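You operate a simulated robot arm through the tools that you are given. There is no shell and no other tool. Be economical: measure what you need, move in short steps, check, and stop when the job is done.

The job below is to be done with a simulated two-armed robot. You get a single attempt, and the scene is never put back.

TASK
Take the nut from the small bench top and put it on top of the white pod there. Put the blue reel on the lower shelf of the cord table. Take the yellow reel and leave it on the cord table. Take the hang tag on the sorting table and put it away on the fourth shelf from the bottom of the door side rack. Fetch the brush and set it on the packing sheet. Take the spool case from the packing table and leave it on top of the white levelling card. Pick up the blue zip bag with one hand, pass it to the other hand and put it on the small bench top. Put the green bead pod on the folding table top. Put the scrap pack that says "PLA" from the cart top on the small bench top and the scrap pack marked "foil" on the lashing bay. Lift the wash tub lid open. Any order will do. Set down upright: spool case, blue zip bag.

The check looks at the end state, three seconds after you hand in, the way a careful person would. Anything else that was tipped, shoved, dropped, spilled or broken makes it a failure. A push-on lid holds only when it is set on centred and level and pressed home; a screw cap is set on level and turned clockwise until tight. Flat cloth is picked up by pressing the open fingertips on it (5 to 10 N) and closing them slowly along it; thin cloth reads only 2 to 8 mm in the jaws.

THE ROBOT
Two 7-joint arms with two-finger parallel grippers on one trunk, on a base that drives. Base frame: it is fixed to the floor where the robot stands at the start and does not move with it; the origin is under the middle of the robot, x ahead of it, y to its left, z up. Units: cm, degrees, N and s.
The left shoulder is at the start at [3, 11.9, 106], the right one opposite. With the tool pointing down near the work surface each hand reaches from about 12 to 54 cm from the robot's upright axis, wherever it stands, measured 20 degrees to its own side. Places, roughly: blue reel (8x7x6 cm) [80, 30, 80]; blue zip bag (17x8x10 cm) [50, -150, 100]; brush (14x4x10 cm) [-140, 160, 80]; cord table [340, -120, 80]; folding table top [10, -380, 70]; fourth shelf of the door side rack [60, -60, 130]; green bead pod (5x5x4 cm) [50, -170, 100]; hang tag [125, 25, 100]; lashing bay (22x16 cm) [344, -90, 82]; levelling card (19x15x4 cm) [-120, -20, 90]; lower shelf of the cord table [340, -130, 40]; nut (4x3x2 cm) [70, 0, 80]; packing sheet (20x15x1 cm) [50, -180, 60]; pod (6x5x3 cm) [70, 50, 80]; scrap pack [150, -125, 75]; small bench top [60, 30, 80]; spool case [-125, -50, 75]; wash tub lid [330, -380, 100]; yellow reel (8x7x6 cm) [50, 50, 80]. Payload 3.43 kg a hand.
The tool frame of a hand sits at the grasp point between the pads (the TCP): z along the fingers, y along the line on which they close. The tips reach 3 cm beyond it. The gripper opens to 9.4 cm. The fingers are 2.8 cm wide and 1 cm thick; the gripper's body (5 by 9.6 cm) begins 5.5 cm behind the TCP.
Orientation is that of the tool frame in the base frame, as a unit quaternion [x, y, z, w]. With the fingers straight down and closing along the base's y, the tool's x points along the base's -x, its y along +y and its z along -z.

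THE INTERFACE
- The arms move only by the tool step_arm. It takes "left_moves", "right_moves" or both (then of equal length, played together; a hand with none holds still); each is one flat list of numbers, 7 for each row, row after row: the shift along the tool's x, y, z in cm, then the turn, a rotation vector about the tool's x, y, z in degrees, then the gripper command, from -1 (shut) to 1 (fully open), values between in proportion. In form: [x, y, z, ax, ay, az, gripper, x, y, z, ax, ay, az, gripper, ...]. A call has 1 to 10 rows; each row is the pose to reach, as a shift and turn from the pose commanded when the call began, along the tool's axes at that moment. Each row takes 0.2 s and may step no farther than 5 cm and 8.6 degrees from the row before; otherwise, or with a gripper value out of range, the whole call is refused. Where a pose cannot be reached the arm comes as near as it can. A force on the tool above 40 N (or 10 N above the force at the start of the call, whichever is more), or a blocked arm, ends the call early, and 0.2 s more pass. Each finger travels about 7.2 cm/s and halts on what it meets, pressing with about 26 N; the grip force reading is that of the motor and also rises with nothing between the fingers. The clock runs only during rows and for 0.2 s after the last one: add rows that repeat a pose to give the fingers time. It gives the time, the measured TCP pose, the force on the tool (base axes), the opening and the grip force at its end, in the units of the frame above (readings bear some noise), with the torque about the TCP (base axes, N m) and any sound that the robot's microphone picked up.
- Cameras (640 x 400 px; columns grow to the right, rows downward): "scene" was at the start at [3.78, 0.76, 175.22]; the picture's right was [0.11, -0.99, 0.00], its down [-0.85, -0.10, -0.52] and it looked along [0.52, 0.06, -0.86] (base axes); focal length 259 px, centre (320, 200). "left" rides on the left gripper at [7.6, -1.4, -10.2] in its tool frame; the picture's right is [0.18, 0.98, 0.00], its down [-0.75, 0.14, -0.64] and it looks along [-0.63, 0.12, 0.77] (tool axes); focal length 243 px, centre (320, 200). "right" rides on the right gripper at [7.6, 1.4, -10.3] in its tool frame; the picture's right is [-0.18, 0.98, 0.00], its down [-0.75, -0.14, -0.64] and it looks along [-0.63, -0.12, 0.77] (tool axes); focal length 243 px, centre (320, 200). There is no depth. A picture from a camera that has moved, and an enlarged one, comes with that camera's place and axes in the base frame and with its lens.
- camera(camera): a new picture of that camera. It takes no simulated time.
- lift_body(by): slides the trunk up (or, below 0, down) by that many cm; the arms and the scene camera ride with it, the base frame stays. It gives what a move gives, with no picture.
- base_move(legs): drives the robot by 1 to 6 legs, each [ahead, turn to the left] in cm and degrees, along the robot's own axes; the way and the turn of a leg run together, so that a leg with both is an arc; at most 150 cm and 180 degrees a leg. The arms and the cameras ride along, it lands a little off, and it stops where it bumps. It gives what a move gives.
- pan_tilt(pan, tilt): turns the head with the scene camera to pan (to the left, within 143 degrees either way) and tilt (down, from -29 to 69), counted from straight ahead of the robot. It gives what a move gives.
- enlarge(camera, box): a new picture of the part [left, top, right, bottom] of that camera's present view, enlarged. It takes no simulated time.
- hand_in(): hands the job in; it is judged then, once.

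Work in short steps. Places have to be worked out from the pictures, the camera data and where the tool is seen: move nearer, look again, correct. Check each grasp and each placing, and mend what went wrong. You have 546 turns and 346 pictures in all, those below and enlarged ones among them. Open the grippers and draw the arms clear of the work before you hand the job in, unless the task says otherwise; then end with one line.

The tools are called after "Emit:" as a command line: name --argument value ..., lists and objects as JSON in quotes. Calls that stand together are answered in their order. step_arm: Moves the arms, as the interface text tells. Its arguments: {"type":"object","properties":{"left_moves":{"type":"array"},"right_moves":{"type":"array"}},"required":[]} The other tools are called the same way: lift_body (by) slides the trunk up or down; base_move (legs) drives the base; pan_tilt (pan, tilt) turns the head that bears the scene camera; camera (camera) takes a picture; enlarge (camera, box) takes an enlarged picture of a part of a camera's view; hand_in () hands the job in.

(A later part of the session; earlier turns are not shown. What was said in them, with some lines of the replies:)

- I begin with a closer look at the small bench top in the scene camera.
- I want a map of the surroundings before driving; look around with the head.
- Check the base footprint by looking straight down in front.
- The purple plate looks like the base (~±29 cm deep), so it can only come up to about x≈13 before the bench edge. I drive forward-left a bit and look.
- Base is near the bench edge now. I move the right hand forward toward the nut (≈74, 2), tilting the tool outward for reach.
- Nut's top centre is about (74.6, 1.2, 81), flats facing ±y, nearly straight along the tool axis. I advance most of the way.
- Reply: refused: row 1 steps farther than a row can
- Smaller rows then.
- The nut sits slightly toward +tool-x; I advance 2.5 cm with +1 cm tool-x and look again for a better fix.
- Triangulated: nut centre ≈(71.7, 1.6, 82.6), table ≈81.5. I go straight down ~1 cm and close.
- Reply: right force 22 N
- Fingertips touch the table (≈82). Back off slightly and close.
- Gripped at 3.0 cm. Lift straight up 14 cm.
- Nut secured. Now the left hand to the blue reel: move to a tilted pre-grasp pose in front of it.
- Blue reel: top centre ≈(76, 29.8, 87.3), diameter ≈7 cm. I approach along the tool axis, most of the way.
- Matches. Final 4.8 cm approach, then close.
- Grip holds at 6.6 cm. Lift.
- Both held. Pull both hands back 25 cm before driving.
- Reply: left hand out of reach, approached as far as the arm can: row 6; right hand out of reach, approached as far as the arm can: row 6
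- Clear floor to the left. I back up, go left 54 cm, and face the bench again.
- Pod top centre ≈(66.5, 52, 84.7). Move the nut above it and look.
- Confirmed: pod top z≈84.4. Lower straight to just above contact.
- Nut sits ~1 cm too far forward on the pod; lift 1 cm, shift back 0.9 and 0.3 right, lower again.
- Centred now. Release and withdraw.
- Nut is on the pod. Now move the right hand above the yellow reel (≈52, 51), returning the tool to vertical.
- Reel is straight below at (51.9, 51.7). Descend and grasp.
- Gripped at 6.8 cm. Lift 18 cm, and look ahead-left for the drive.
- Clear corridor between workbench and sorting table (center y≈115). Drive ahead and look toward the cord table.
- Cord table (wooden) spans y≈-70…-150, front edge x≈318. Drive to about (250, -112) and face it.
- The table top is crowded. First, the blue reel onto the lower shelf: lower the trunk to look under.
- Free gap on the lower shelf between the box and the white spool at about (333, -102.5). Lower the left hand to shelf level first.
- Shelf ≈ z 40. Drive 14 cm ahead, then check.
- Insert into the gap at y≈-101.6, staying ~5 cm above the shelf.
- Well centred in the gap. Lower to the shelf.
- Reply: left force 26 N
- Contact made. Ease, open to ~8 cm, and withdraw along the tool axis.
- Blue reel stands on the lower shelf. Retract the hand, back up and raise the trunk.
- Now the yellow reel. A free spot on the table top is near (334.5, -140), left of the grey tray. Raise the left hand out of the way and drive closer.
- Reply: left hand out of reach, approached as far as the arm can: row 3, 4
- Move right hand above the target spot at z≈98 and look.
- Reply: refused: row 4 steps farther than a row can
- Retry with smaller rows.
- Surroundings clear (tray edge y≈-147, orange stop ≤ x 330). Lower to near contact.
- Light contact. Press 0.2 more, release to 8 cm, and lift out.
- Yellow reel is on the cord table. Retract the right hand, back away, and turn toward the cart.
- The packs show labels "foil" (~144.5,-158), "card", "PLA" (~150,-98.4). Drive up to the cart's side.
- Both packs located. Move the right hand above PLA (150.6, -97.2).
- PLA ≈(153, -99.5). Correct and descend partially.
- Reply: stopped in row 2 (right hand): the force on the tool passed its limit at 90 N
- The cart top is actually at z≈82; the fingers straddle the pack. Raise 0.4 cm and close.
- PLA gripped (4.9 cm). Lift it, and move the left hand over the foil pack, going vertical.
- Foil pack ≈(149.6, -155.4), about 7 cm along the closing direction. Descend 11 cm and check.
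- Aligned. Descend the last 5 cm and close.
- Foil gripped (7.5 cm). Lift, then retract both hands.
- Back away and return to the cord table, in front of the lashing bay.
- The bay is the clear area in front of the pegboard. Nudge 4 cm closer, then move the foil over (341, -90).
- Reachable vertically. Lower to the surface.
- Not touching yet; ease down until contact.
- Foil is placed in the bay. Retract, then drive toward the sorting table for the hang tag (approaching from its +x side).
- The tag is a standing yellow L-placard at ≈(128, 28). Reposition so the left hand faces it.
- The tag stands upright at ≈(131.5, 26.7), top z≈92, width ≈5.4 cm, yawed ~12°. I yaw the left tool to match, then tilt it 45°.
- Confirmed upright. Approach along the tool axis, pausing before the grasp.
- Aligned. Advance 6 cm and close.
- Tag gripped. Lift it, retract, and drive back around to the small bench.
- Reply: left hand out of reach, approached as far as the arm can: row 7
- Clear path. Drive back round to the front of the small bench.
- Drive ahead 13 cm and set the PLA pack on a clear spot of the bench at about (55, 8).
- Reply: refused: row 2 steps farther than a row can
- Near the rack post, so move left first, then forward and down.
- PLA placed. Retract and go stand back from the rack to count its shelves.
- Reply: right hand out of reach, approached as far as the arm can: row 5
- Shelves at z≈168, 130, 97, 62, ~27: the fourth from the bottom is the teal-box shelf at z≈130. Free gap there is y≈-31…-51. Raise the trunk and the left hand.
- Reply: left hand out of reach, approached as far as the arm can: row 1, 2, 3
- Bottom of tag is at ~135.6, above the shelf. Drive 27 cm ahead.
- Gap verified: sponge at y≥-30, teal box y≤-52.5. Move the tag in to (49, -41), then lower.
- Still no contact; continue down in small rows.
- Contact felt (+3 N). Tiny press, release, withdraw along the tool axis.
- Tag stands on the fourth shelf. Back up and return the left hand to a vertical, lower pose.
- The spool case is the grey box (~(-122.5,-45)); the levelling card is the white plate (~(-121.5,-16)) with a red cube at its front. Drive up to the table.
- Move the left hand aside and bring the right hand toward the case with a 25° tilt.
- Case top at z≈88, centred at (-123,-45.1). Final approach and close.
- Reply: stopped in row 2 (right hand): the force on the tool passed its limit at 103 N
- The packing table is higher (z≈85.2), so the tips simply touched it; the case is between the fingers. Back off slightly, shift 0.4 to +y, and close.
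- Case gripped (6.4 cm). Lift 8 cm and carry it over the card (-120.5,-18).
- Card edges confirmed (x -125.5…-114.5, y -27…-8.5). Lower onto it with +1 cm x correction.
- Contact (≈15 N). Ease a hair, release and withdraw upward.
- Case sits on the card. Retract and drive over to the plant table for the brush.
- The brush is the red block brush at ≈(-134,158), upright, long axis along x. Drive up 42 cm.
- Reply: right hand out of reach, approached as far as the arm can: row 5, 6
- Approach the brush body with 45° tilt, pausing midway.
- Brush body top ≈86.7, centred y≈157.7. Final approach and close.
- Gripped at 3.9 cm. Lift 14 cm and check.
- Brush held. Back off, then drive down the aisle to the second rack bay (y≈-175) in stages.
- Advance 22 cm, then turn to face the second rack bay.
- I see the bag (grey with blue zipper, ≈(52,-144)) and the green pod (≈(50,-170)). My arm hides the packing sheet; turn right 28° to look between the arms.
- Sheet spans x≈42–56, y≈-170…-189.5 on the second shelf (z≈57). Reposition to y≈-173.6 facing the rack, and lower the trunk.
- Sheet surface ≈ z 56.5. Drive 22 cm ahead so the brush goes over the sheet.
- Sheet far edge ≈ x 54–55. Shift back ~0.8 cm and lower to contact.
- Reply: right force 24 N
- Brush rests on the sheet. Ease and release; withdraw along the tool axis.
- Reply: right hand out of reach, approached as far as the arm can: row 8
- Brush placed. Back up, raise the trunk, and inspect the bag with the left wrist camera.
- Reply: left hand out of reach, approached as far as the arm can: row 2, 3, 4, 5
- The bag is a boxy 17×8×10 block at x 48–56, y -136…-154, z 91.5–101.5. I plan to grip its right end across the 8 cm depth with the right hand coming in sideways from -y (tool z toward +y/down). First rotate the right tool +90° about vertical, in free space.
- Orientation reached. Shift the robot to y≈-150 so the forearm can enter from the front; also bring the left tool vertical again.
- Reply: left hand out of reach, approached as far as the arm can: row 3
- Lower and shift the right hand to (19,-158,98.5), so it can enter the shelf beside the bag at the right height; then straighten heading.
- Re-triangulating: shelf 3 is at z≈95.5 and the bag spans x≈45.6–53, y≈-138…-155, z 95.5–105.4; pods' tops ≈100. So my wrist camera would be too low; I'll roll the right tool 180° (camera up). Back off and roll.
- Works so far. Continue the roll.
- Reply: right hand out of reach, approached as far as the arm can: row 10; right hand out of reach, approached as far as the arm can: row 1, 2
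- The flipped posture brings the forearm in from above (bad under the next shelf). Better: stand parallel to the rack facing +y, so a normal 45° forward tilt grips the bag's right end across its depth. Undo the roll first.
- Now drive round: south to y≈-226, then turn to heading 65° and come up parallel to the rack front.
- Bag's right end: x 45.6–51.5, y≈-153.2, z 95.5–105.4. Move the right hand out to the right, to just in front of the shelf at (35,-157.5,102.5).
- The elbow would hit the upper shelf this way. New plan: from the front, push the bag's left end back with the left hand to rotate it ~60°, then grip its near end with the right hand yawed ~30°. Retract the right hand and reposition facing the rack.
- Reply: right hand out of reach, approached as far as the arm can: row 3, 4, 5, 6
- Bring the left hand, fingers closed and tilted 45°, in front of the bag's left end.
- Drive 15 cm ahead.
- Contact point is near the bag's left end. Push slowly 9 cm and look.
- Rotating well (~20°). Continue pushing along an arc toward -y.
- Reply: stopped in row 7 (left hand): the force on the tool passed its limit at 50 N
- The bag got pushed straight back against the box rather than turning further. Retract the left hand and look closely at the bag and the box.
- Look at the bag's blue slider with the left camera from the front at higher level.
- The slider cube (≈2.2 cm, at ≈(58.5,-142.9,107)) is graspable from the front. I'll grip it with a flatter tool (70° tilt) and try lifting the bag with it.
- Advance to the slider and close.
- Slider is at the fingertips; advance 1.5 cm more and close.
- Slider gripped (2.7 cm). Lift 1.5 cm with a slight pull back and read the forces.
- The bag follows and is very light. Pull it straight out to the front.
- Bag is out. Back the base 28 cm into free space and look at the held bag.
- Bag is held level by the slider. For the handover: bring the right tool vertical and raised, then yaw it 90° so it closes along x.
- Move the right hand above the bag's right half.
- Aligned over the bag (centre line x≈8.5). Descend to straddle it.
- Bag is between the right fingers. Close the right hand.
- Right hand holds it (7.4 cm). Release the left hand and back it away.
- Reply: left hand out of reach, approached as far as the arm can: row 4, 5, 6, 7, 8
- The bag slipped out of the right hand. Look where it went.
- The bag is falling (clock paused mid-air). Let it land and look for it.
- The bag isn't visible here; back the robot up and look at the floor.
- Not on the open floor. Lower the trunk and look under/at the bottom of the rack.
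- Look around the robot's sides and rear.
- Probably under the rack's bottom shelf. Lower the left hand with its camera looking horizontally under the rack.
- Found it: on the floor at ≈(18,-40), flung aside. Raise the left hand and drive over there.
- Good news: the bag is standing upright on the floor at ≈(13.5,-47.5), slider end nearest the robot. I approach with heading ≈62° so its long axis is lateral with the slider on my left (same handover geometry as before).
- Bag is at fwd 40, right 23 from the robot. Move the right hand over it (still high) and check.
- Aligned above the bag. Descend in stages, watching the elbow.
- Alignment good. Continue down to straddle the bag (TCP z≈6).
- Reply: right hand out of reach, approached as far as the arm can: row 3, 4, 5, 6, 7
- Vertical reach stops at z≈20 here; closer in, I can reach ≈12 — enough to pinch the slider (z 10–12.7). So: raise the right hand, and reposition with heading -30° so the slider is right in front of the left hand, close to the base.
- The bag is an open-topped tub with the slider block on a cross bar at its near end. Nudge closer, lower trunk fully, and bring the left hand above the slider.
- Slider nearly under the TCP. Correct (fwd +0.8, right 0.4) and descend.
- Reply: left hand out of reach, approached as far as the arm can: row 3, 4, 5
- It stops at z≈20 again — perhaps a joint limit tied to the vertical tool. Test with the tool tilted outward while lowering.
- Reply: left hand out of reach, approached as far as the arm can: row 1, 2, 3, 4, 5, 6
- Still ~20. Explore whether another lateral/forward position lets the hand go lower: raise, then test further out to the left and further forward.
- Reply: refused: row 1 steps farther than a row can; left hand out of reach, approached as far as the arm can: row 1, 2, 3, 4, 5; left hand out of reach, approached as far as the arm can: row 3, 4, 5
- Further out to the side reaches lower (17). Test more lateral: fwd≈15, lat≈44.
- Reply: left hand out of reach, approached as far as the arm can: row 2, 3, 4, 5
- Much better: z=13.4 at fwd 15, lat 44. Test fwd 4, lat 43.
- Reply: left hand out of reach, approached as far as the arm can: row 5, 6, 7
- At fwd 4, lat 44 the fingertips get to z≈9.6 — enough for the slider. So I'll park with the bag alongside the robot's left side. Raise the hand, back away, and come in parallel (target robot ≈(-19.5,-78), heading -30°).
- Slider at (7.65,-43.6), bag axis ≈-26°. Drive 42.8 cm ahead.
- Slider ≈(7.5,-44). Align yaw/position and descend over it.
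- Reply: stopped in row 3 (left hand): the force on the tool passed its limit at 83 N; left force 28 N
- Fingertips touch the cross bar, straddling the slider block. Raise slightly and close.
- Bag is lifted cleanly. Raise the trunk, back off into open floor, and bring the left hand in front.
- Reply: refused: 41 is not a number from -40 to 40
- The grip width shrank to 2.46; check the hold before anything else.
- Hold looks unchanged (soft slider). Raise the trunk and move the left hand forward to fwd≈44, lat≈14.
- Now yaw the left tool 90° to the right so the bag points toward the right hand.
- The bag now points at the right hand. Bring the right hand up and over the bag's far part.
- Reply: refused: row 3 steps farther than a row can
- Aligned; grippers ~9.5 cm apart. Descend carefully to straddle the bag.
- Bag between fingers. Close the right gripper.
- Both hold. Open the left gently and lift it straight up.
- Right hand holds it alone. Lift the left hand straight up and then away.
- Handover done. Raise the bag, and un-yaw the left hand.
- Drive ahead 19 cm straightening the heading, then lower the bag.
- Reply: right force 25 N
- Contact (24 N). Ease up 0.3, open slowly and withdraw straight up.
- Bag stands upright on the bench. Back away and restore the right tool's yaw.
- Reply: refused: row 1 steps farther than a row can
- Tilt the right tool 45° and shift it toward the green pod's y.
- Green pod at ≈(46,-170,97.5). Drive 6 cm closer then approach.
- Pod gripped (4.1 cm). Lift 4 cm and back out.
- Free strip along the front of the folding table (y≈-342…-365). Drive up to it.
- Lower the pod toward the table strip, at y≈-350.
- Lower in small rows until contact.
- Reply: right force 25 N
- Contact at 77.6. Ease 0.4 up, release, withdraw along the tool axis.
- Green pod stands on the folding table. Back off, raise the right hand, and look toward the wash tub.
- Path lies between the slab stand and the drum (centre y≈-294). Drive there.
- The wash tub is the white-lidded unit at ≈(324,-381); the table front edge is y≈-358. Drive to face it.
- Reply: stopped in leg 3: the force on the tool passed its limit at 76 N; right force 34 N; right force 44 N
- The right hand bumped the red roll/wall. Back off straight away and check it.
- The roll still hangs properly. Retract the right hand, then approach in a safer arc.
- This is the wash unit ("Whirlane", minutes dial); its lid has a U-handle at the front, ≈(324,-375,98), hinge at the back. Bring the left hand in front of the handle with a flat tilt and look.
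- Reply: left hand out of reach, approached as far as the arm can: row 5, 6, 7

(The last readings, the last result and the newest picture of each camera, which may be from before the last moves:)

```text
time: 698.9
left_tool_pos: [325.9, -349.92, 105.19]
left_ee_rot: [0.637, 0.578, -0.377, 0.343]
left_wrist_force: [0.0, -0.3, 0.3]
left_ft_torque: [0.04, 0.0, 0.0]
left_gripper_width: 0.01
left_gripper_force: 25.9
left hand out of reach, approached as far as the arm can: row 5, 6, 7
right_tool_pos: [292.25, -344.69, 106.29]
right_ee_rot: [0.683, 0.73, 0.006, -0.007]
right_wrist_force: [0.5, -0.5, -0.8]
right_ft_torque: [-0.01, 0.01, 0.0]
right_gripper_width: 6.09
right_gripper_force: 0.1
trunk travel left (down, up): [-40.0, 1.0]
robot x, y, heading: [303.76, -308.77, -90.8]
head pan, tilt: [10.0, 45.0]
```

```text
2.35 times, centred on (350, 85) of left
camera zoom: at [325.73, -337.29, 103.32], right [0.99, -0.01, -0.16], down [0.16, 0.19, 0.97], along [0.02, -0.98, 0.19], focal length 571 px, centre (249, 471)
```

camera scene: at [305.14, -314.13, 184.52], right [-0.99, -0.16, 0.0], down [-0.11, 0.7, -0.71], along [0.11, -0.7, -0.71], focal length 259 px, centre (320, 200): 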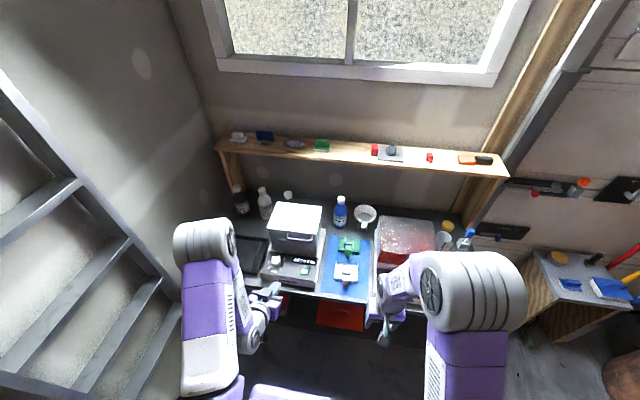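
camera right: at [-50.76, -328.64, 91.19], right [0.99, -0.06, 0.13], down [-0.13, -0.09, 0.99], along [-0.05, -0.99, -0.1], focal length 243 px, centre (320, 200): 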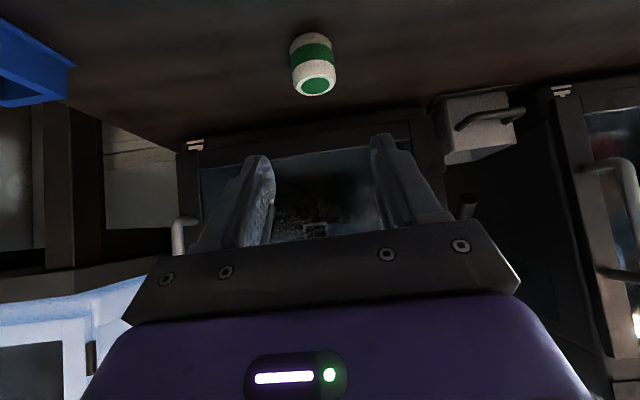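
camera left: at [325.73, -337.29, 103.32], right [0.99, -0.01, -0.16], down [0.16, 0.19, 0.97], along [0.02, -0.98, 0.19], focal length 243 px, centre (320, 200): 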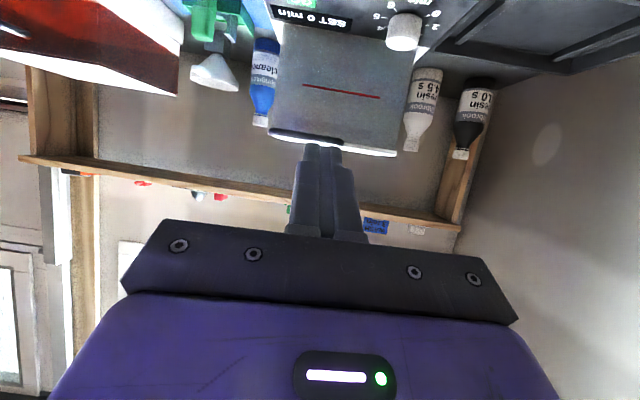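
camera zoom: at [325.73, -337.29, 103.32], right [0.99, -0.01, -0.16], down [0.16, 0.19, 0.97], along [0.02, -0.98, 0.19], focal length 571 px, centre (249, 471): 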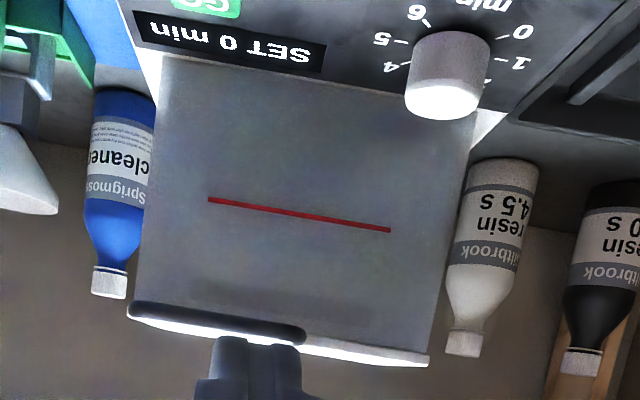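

Handle bar ≈(323.3,-374,101.2), lid hinge at the back (y≈-393). I'll hook closed fingers under the bar and follow its arc. Drive 13 cm closer first.

Emit:
base_move --legs '[[13, 0.7]]'

Emit:
camera --camera "left"

Emit:
camera --camera "scene"

```text
time: 700.2
left_tool_pos: [326.23, -362.57, 105.26]
left_ee_rot: [0.633, 0.581, -0.376, 0.346]
left_wrist_force: [0.9, 0.2, -0.5]
left_ft_torque: [0.0, -0.03, 0.03]
left_gripper_width: 0.0
left_gripper_force: 26.1
right_tool_pos: [292.62, -357.62, 106.28]
right_ee_rot: [0.68, 0.734, 0.006, -0.006]
right_wrist_force: [-0.5, -0.4, 0.1]
right_ft_torque: [0.0, 0.03, 0.03]
right_gripper_width: 6.12
right_gripper_force: 0.1
trunk travel left (down, up): [-40.0, 1.0]
robot x, y, heading: [303.67, -322.01, -90.2]
head pan, tilt: [10.0, 45.0]
```

```text
69 pictures are left
camera left: at [325.94, -350.0, 103.39], right [0.99, 0.0, -0.16], down [0.16, 0.19, 0.97], along [0.03, -0.98, 0.19], focal length 243 px, centre (320, 200)
```

left: 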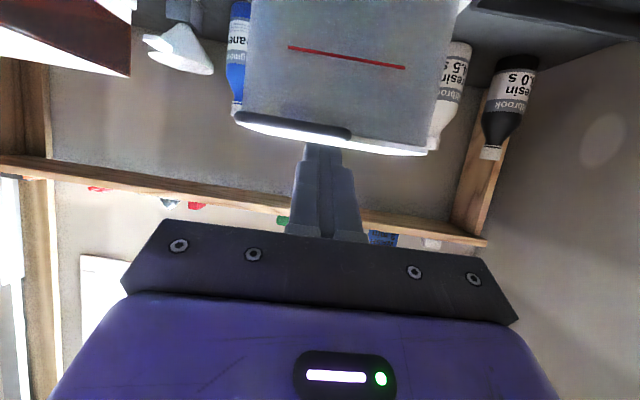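

```text
68 pictures are left
camera scene: at [305.09, -326.96, 184.53], right [-0.99, -0.17, 0.0], down [-0.12, 0.7, -0.71], along [0.12, -0.7, -0.71], focal length 259 px, centre (320, 200)
```

scene: 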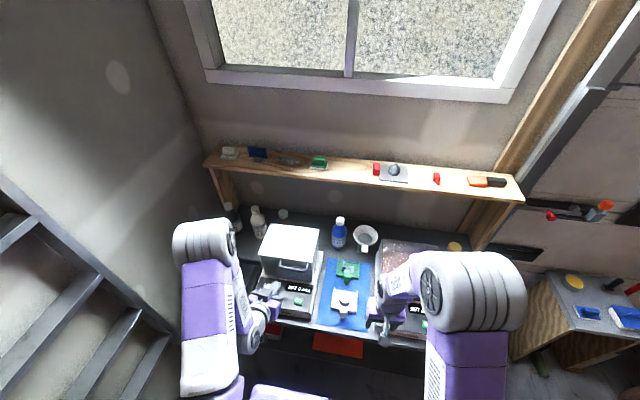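

Refined: bar ≈(323.7,-371.8,101.3). Lower the closed fingers in front of the bar, then slide under it.

Emit:
step_arm --left_moves '[2.5, -1.2, 2.6, 0, 0, 0, -1, 4.5, -2.3, 5.2, 0, 0, 0, -1, 5.75, -2.3, 7.2, 0, 0, 0, -1, 5.75, -2.3, 7.2, 0, 0, 0, -1]'

Emit:
camera --camera "left"

Emit:
enlarge --camera "scene" --box '[220, 200, 360, 320]'

```text
time: 701.2
left_tool_pos: [323.67, -365.87, 96.67]
left_ee_rot: [0.633, 0.582, -0.375, 0.347]
left_wrist_force: [-0.2, 0.3, 0.1]
left_ft_torque: [0.01, 0.01, 0.0]
left_gripper_width: 0.01
left_gripper_force: 26.1
right_tool_pos: [292.54, -357.71, 106.39]
right_ee_rot: [0.679, 0.734, 0.007, -0.007]
right_wrist_force: [0.7, 0.1, -0.3]
right_ft_torque: [-0.02, 0.04, 0.01]
right_gripper_width: 6.11
right_gripper_force: 0.0
trunk travel left (down, up): [-40.0, 1.0]
robot x, y, heading: [303.65, -322.0, -90.2]
head pan, tilt: [10.0, 45.0]
```

```text
67 pictures are left
camera left: at [323.45, -353.17, 94.83], right [0.99, 0.0, -0.16], down [0.16, 0.19, 0.97], along [0.03, -0.98, 0.19], focal length 243 px, centre (320, 200)
```

left: 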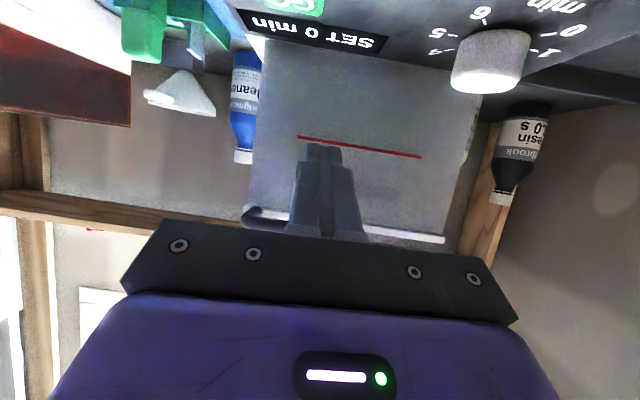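

```text
3.33 times, centred on (290, 260) of scene
camera zoom: at [305.06, -327.0, 184.53], right [-0.99, -0.17, 0.0], down [-0.12, 0.7, -0.71], along [0.12, -0.7, -0.71], focal length 863 px, centre (420, 0)
```

zoom: 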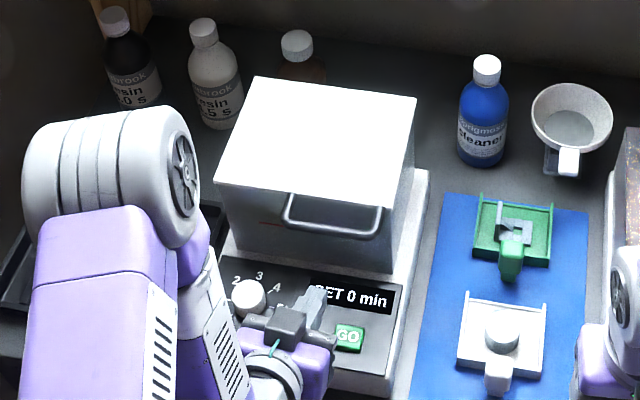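

Slide forward 4 cm under the bar, then start lifting 5 cm.

Emit:
step_arm --left_moves '[-1, 0, 1.8, 0, 0, 0, -1, -1.9, 0, 3.6, 0, 0, 0, -1, -1.9, 0, 3.6, 0, 0, 0, -1]'

Emit:
enlarge --camera "scene" --box '[220, 200, 360, 320]'

```text
time: 702.0
left_tool_pos: [323.17, -369.9, 96.69]
left_ee_rot: [0.633, 0.581, -0.376, 0.347]
left_wrist_force: [0.4, 0.4, -0.3]
left_ft_torque: [0.02, 0.01, -0.01]
left_gripper_width: 0.0
left_gripper_force: 25.6
right_tool_pos: [292.63, -357.66, 106.38]
right_ee_rot: [0.679, 0.734, 0.007, -0.006]
right_wrist_force: [0.4, -0.3, -0.7]
right_ft_torque: [-0.02, -0.02, 0.04]
right_gripper_width: 6.1
right_gripper_force: 0.1
trunk travel left (down, up): [-40.0, 1.0]
robot x, y, heading: [303.69, -322.09, -90.2]
head pan, tilt: [10.0, 45.0]
```

```text
3.33 times, centred on (290, 260) of scene
camera zoom: at [305.1, -326.98, 184.53], right [-0.99, -0.17, 0.0], down [-0.12, 0.7, -0.71], along [0.12, -0.7, -0.71], focal length 863 px, centre (420, 0)
```

zoom: 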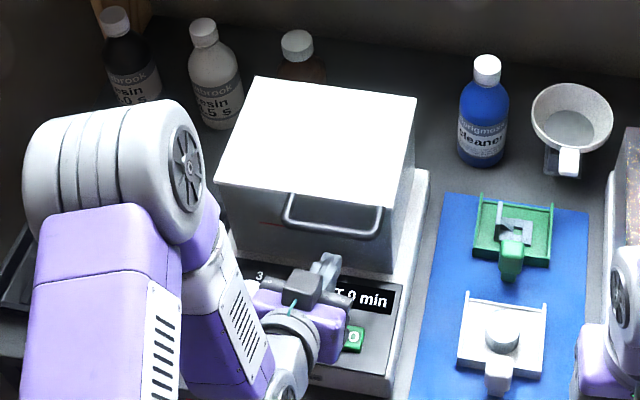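

Emit:
step_arm --left_moves '[-1.3, 0, -0.7, 0, 0, 0, -1, -2.6, 0, -1.4, 0, 0, 0, -1, -3.5, 0, -1.9, 0, 0, 0, -1, -4.4, 0, -2.4, 0, 0, 0, -1]'

Emit:
enlarge --camera "scene" --box '[220, 200, 360, 320]'

```text
time: 703.0
left_tool_pos: [323.09, -370.0, 101.79]
left_ee_rot: [0.632, 0.581, -0.376, 0.347]
left_wrist_force: [1.0, 2.7, -0.8]
left_ft_torque: [0.05, 0.02, 0.04]
left_gripper_width: 0.0
left_gripper_force: 25.7
right_tool_pos: [292.52, -357.75, 106.38]
right_ee_rot: [0.68, 0.733, 0.006, -0.006]
right_wrist_force: [0.5, 0.0, -0.5]
right_ft_torque: [0.02, -0.02, -0.01]
right_gripper_width: 6.11
right_gripper_force: 0.0
trunk travel left (down, up): [-40.0, 1.0]
robot x, y, heading: [303.68, -322.03, -90.4]
head pan, tilt: [10.0, 45.0]
```

```text
3.33 times, centred on (290, 260) of scene
camera zoom: at [305.09, -326.96, 184.53], right [-0.99, -0.17, 0.0], down [-0.12, 0.7, -0.71], along [0.12, -0.7, -0.71], focal length 863 px, centre (420, 0)
```

zoom: 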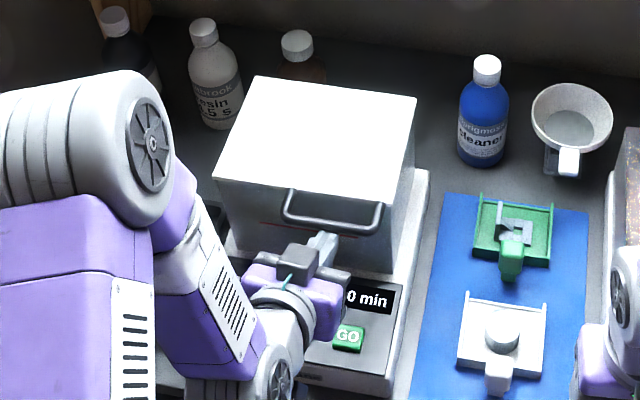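

Contact begins. Follow the arc to ~30° and check.

Emit:
step_arm --left_moves '[-1.7, 0, -0.4, 0, 0, 0, -1, -3.4, 0.1, -0.8, 0, 0, 0, -1, -5.7, 0.2, -1.4, 0, 0, 0, -1, -8, 0.2, -1.8, 0, 0, 0, -1]'

Emit:
camera --camera "scene"

Emit:
camera --camera "left"

```text
time: 704.0
left_tool_pos: [323.12, -372.26, 109.61]
left_ee_rot: [0.633, 0.581, -0.376, 0.346]
left_wrist_force: [0.1, 0.8, -0.6]
left_ft_torque: [0.01, -0.02, 0.0]
left_gripper_width: 0.0
left_gripper_force: 26.1
right_tool_pos: [292.67, -357.62, 106.32]
right_ee_rot: [0.679, 0.734, 0.005, -0.006]
right_wrist_force: [0.6, 0.7, -0.4]
right_ft_torque: [-0.01, 0.04, 0.04]
right_gripper_width: 6.13
right_gripper_force: 0.1
trunk travel left (down, up): [-40.0, 1.0]
robot x, y, heading: [303.55, -322.08, -89.9]
head pan, tilt: [10.0, 45.0]
```

```text
63 pictures are left
camera scene: at [305.06, -326.96, 184.53], right [-0.99, -0.17, 0.0], down [-0.12, 0.7, -0.71], along [0.12, -0.7, -0.71], focal length 259 px, centre (320, 200)
```

scene: 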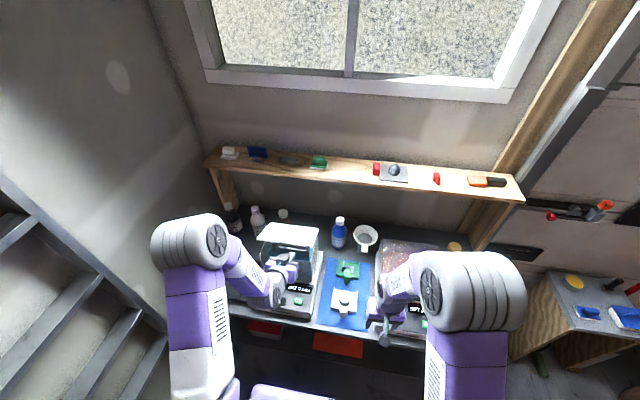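

```text
62 pictures are left
camera left: at [322.88, -359.62, 107.69], right [0.99, 0.0, -0.16], down [0.16, 0.19, 0.97], along [0.03, -0.98, 0.19], focal length 243 px, centre (320, 200)
```

left: 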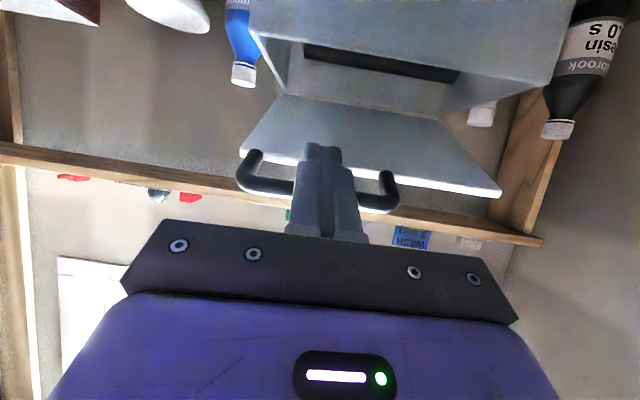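

Lid is opening nicely on my fingers. Continue to ~65°.

Emit:
step_arm --left_moves '[-2.3, 0.1, 0.1, 0, 0, 0, -1, -4.7, 0.2, 0.2, 0, 0, 0, -1, -6.9, 0.4, 0.9, 0, 0, 0, -1, -9.1, 0.5, 1.7, 0, 0, 0, -1, -10.5, 0.6, 2.6, 0, 0, 0, -1]'

Emit:
camera --camera "left"

Emit:
camera --camera "scene"

```text
time: 705.2
left_tool_pos: [323.23, -379.79, 117.63]
left_ee_rot: [0.634, 0.581, -0.376, 0.346]
left_wrist_force: [0.4, -0.5, -0.8]
left_ft_torque: [0.01, 0.01, -0.01]
left_gripper_width: 0.04
left_gripper_force: 25.8
right_tool_pos: [292.61, -357.78, 106.21]
right_ee_rot: [0.68, 0.733, 0.007, -0.007]
right_wrist_force: [-0.4, 0.9, -0.4]
right_ft_torque: [0.01, -0.01, 0.02]
right_gripper_width: 6.09
right_gripper_force: 0.1
trunk travel left (down, up): [-40.0, 1.0]
robot x, y, heading: [303.82, -321.89, -90.0]
head pan, tilt: [10.0, 45.0]
```

```text
61 pictures are left
camera left: at [323.07, -367.2, 115.85], right [0.99, 0.0, -0.16], down [0.16, 0.19, 0.97], along [0.03, -0.98, 0.19], focal length 243 px, centre (320, 200)
```

left: 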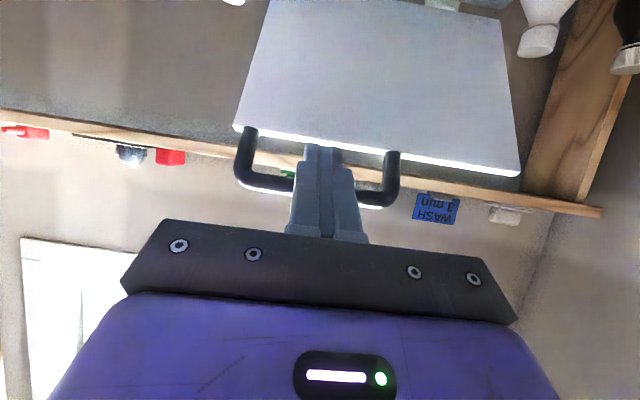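

```text
60 pictures are left
camera scene: at [305.08, -327.02, 184.53], right [-0.99, -0.17, 0.0], down [-0.12, 0.7, -0.71], along [0.12, -0.7, -0.71], focal length 259 px, centre (320, 200)
```

scene: 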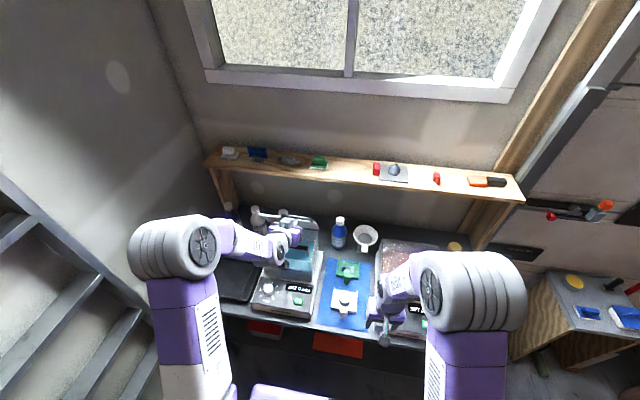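

Continue to ~100°.

Emit:
step_arm --left_moves '[-1.2, 0.1, 0.7, 0, 0, 0, -1, -2.4, 0.2, 1.5, 0, 0, 0, -1, -4, 0.4, 3.2, 0, 0, 0, -1, -5.4, 0.6, 4.9, 0, 0, 0, -1, -6.8, 0.8, 7.5, 0, 0, 0, -1]'

Emit:
camera --camera "left"

Emit:
camera --camera "scene"

```text
time: 706.4
left_tool_pos: [323.13, -389.81, 119.8]
left_ee_rot: [0.634, 0.581, -0.376, 0.346]
left_wrist_force: [0.1, -2.3, 0.8]
left_ft_torque: [-0.06, 0.02, 0.01]
left_gripper_width: 0.0
left_gripper_force: 25.8
right_tool_pos: [292.59, -357.85, 106.33]
right_ee_rot: [0.68, 0.733, 0.007, -0.008]
right_wrist_force: [0.7, 0.0, -0.5]
right_ft_torque: [0.0, 0.0, -0.03]
right_gripper_width: 6.12
right_gripper_force: 0.0
trunk travel left (down, up): [-40.0, 1.0]
robot x, y, heading: [303.4, -321.88, -90.1]
head pan, tilt: [10.0, 45.0]
```

```text
59 pictures are left
camera left: at [322.86, -377.19, 117.87], right [0.99, 0.0, -0.16], down [0.16, 0.19, 0.97], along [0.03, -0.98, 0.19], focal length 243 px, centre (320, 200)
```

left: 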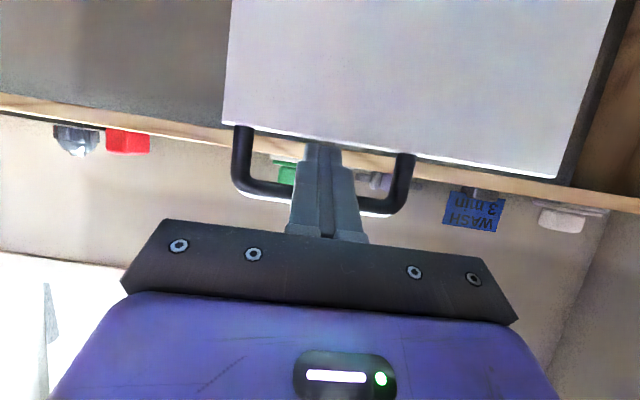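

```text
58 pictures are left
camera scene: at [305.07, -327.09, 184.53], right [-0.99, -0.17, 0.0], down [-0.12, 0.7, -0.71], along [0.12, -0.7, -0.71], focal length 259 px, centre (320, 200)
```

scene: 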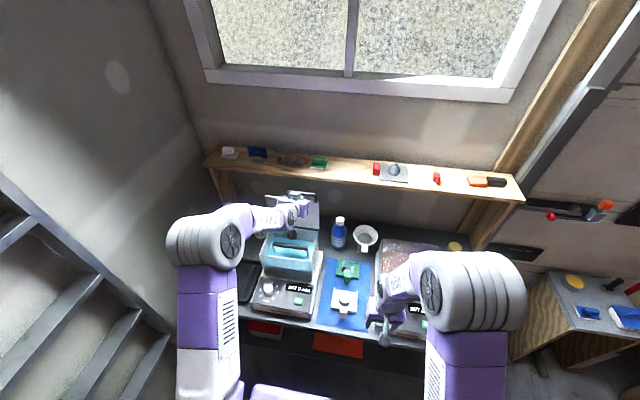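

Nearly past vertical. Push on to ~110°.

Emit:
step_arm --left_moves '[-0.5, 0.1, 1.3, 0, 0, 0, -1, -1, 0.2, 2.6, 0, 0, 0, -1, -1.1, 0.2, 3.2, 0, 0, 0, -1]'

Emit:
camera --camera "left"

Emit:
enlarge --camera "scene" --box '[220, 150, 360, 270]'

```text
time: 707.2
left_tool_pos: [322.99, -392.95, 119.42]
left_ee_rot: [0.632, 0.581, -0.377, 0.347]
left_wrist_force: [-0.3, -0.7, 8.4]
left_ft_torque: [-0.19, -0.02, -0.01]
left_gripper_width: 0.0
left_gripper_force: 26.2
right_tool_pos: [292.62, -357.65, 106.27]
right_ee_rot: [0.68, 0.733, 0.006, -0.006]
right_wrist_force: [-0.1, 1.0, -0.7]
right_ft_torque: [-0.01, 0.03, -0.01]
right_gripper_width: 6.12
right_gripper_force: 0.1
trunk travel left (down, up): [-40.0, 1.0]
robot x, y, heading: [303.41, -322.03, -90.2]
head pan, tilt: [10.0, 45.0]
```

```text
57 pictures are left
camera left: at [322.85, -380.32, 117.58], right [0.99, 0.0, -0.16], down [0.16, 0.2, 0.97], along [0.03, -0.98, 0.19], focal length 243 px, centre (320, 200)
```

left: 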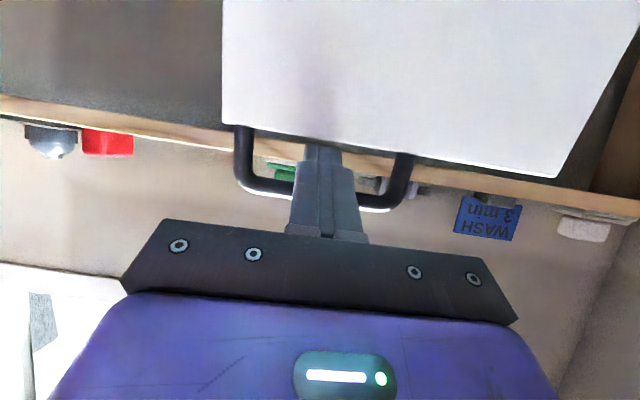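

```text
3.33 times, centred on (290, 210) of scene
camera zoom: at [305.03, -326.89, 184.54], right [-0.99, -0.17, 0.0], down [-0.12, 0.7, -0.71], along [0.12, -0.7, -0.71], focal length 863 px, centre (420, 167)
```

zoom: 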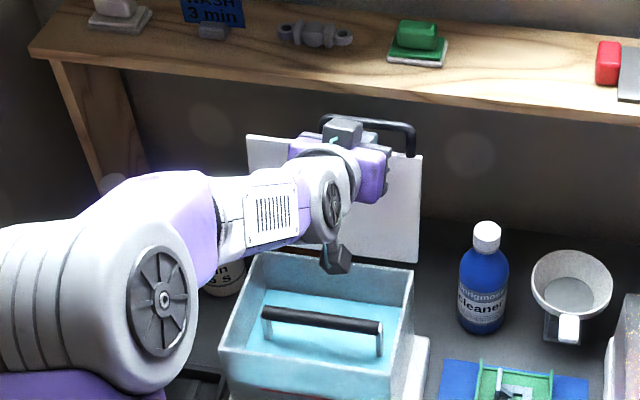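

Lid stands open past vertical. Withdraw the fingers straight back along their own axis.

Emit:
step_arm --left_moves '[0, 0, -1, 0, 0, 0, -1, 0, 0, -3, 0, 0, 0, -1, 0, 0, -6, 0, 0, 0, -1, 0, 0, -10, 0, 0, 0, -1, 0, 0, -14, 0, 0, 0, -1, 0, 0, -18, 0, 0, 0, -1]'

Emit:
enlarge --camera "scene" --box '[220, 150, 360, 270]'

```text
time: 708.6
left_tool_pos: [324.56, -377.01, 128.1]
left_ee_rot: [0.633, 0.58, -0.377, 0.346]
left_wrist_force: [-0.1, 0.5, 0.1]
left_ft_torque: [-0.02, 0.0, 0.02]
left_gripper_width: 0.01
left_gripper_force: 25.4
right_tool_pos: [292.5, -357.55, 106.37]
right_ee_rot: [0.679, 0.734, 0.006, -0.007]
right_wrist_force: [0.1, -0.4, 0.8]
right_ft_torque: [0.0, 0.03, 0.01]
right_gripper_width: 6.14
right_gripper_force: 0.0
trunk travel left (down, up): [-40.0, 1.0]
robot x, y, heading: [303.5, -321.95, -89.9]
head pan, tilt: [10.0, 45.0]
```

```text
3.33 times, centred on (290, 210) of scene
camera zoom: at [305.13, -326.78, 184.53], right [-0.99, -0.17, 0.0], down [-0.12, 0.7, -0.71], along [0.12, -0.7, -0.71], focal length 863 px, centre (420, 167)
```

zoom: 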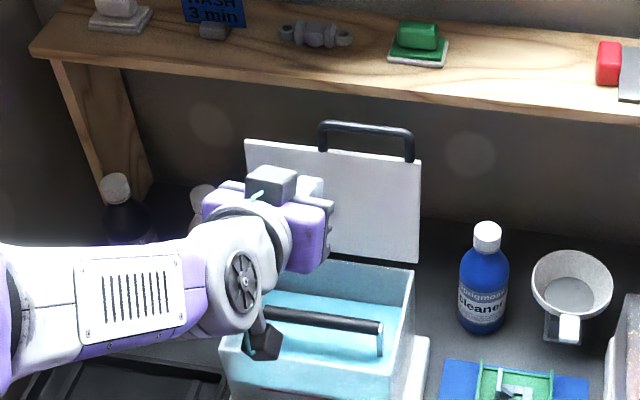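

Lid stays open. Raise the hand, back away, open the grippers and take a last look.

Emit:
step_arm --left_moves '[0, 0, -3, 0, 0, 0, 0, 0, 0, -6, 0, 0, 0, 0.5, 0, 0, -9, 0, 0, 0, 1]' --right_moves '[0, 0, -1, 0, 0, 0, 0.5, 0, 0, -2, 0, 0, 0, 1, 0, 0, -3, 0, 0, 0, 1]'

Emit:
base_move --legs '[[-40, 0]]'

Emit:
camera --camera "scene"

```text
time: 709.4
left_tool_pos: [325.01, -369.03, 132.3]
left_ee_rot: [0.634, 0.581, -0.376, 0.346]
left_wrist_force: [-0.3, 1.2, 0.4]
left_ft_torque: [0.01, 0.04, 0.01]
left_gripper_width: 9.4
left_gripper_force: 0.0
right_tool_pos: [292.42, -357.6, 109.44]
right_ee_rot: [0.68, 0.733, 0.006, -0.007]
right_wrist_force: [0.6, 0.0, 0.0]
right_ft_torque: [-0.02, 0.01, -0.01]
right_gripper_width: 9.4
right_gripper_force: 0.1
trunk travel left (down, up): [-40.0, 1.0]
robot x, y, heading: [303.72, -321.74, -90.1]
head pan, tilt: [10.0, 45.0]
```

```text
time: 711.8
left_tool_pos: [324.99, -330.15, 132.24]
left_ee_rot: [0.635, 0.579, -0.377, 0.345]
left_wrist_force: [0.4, -0.1, 0.1]
left_ft_torque: [0.01, 0.03, 0.03]
left_gripper_width: 9.39
left_gripper_force: 0.1
right_tool_pos: [292.52, -318.61, 109.26]
right_ee_rot: [0.682, 0.731, 0.006, -0.007]
right_wrist_force: [-0.2, -0.2, -0.5]
right_ft_torque: [0.04, 0.01, 0.02]
right_gripper_width: 9.43
right_gripper_force: 0.1
trunk travel left (down, up): [-40.0, 1.0]
robot x, y, heading: [304.08, -283.14, -90.6]
head pan, tilt: [10.0, 45.0]
```

```text
54 pictures are left
camera scene: at [305.25, -287.94, 184.53], right [-0.99, -0.17, 0.0], down [-0.12, 0.7, -0.71], along [0.12, -0.7, -0.71], focal length 259 px, centre (320, 200)
```

scene: 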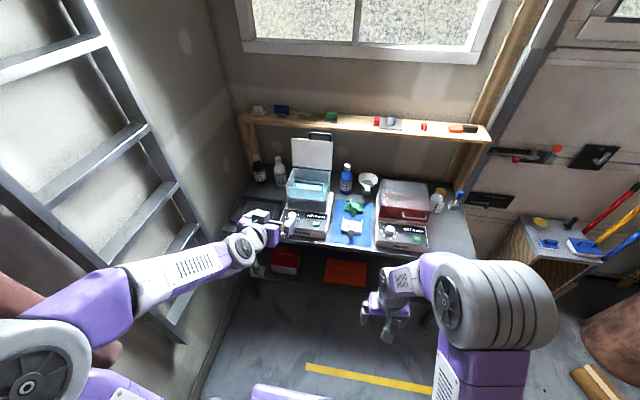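

The left elbow is near the hanging rolls; check that.

Emit:
pan_tilt --pan 80 --tilt 30

Emit:
camera --camera "scene"

```text
time: 713.2
left_tool_pos: [325.06, -330.24, 132.24]
left_ee_rot: [0.635, 0.579, -0.377, 0.345]
left_wrist_force: [0.1, -0.1, 0.0]
left_ft_torque: [0.0, -0.02, -0.01]
left_gripper_width: 9.42
left_gripper_force: 0.0
right_tool_pos: [292.47, -318.62, 109.35]
right_ee_rot: [0.682, 0.731, 0.007, -0.007]
right_wrist_force: [-0.1, -0.8, -0.7]
right_ft_torque: [0.03, 0.01, 0.02]
right_gripper_width: 9.4
right_gripper_force: 0.1
trunk travel left (down, up): [-40.0, 1.0]
robot x, y, heading: [303.35, -282.91, -90.4]
head pan, tilt: [80.0, 30.0]
```

```text
53 pictures are left
camera scene: at [312.79, -281.62, 186.79], right [-0.18, -0.98, 0.0], down [-0.49, 0.09, -0.87], along [0.85, -0.16, -0.5], focal length 259 px, centre (320, 200)
```

scene: 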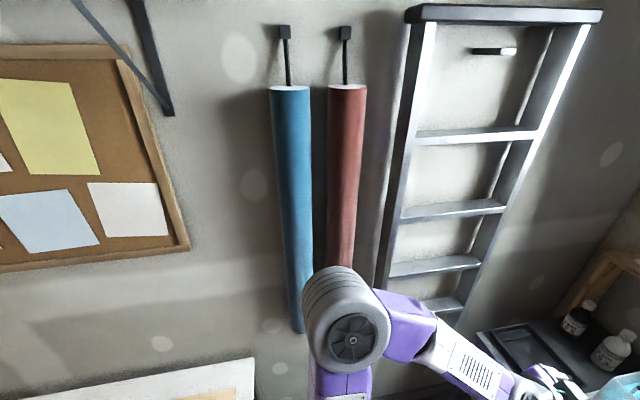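

Rolls hang untouched. Turn away from the wall so the arms are clear, then hand in.

Emit:
base_move --legs '[[0, -40]]'

Emit:
hand_in

```text
time: 715.5
left_tool_pos: [289.39, -332.78, 132.21]
left_ee_rot: [0.796, 0.324, -0.473, 0.194]
left_wrist_force: [-0.1, -0.2, -0.1]
left_ft_torque: [-0.02, -0.02, 0.0]
left_gripper_width: 9.41
left_gripper_force: 0.1
right_tool_pos: [272.08, -302.78, 109.27]
right_ee_rot: [0.892, 0.452, 0.009, -0.004]
right_wrist_force: [-0.4, 0.2, -1.0]
right_ft_torque: [0.0, 0.01, -0.01]
right_gripper_width: 9.38
right_gripper_force: 0.0
trunk travel left (down, up): [-40.0, 1.0]
robot x, y, heading: [304.21, -283.13, -130.7]
head pan, tilt: [80.0, 30.0]
```

```text
The job is handed in.
```

I finished all the placements and opened the wash tub lid, then handed the job in. On the way I dropped the zip bag once: it fell to the floor, and I recovered it, passed it from left hand to right and set it upright on the small bench top. I also bumped the hanging red roll, which still hangs normally, and pushed the bag hard against the brown box behind it on the shelf.
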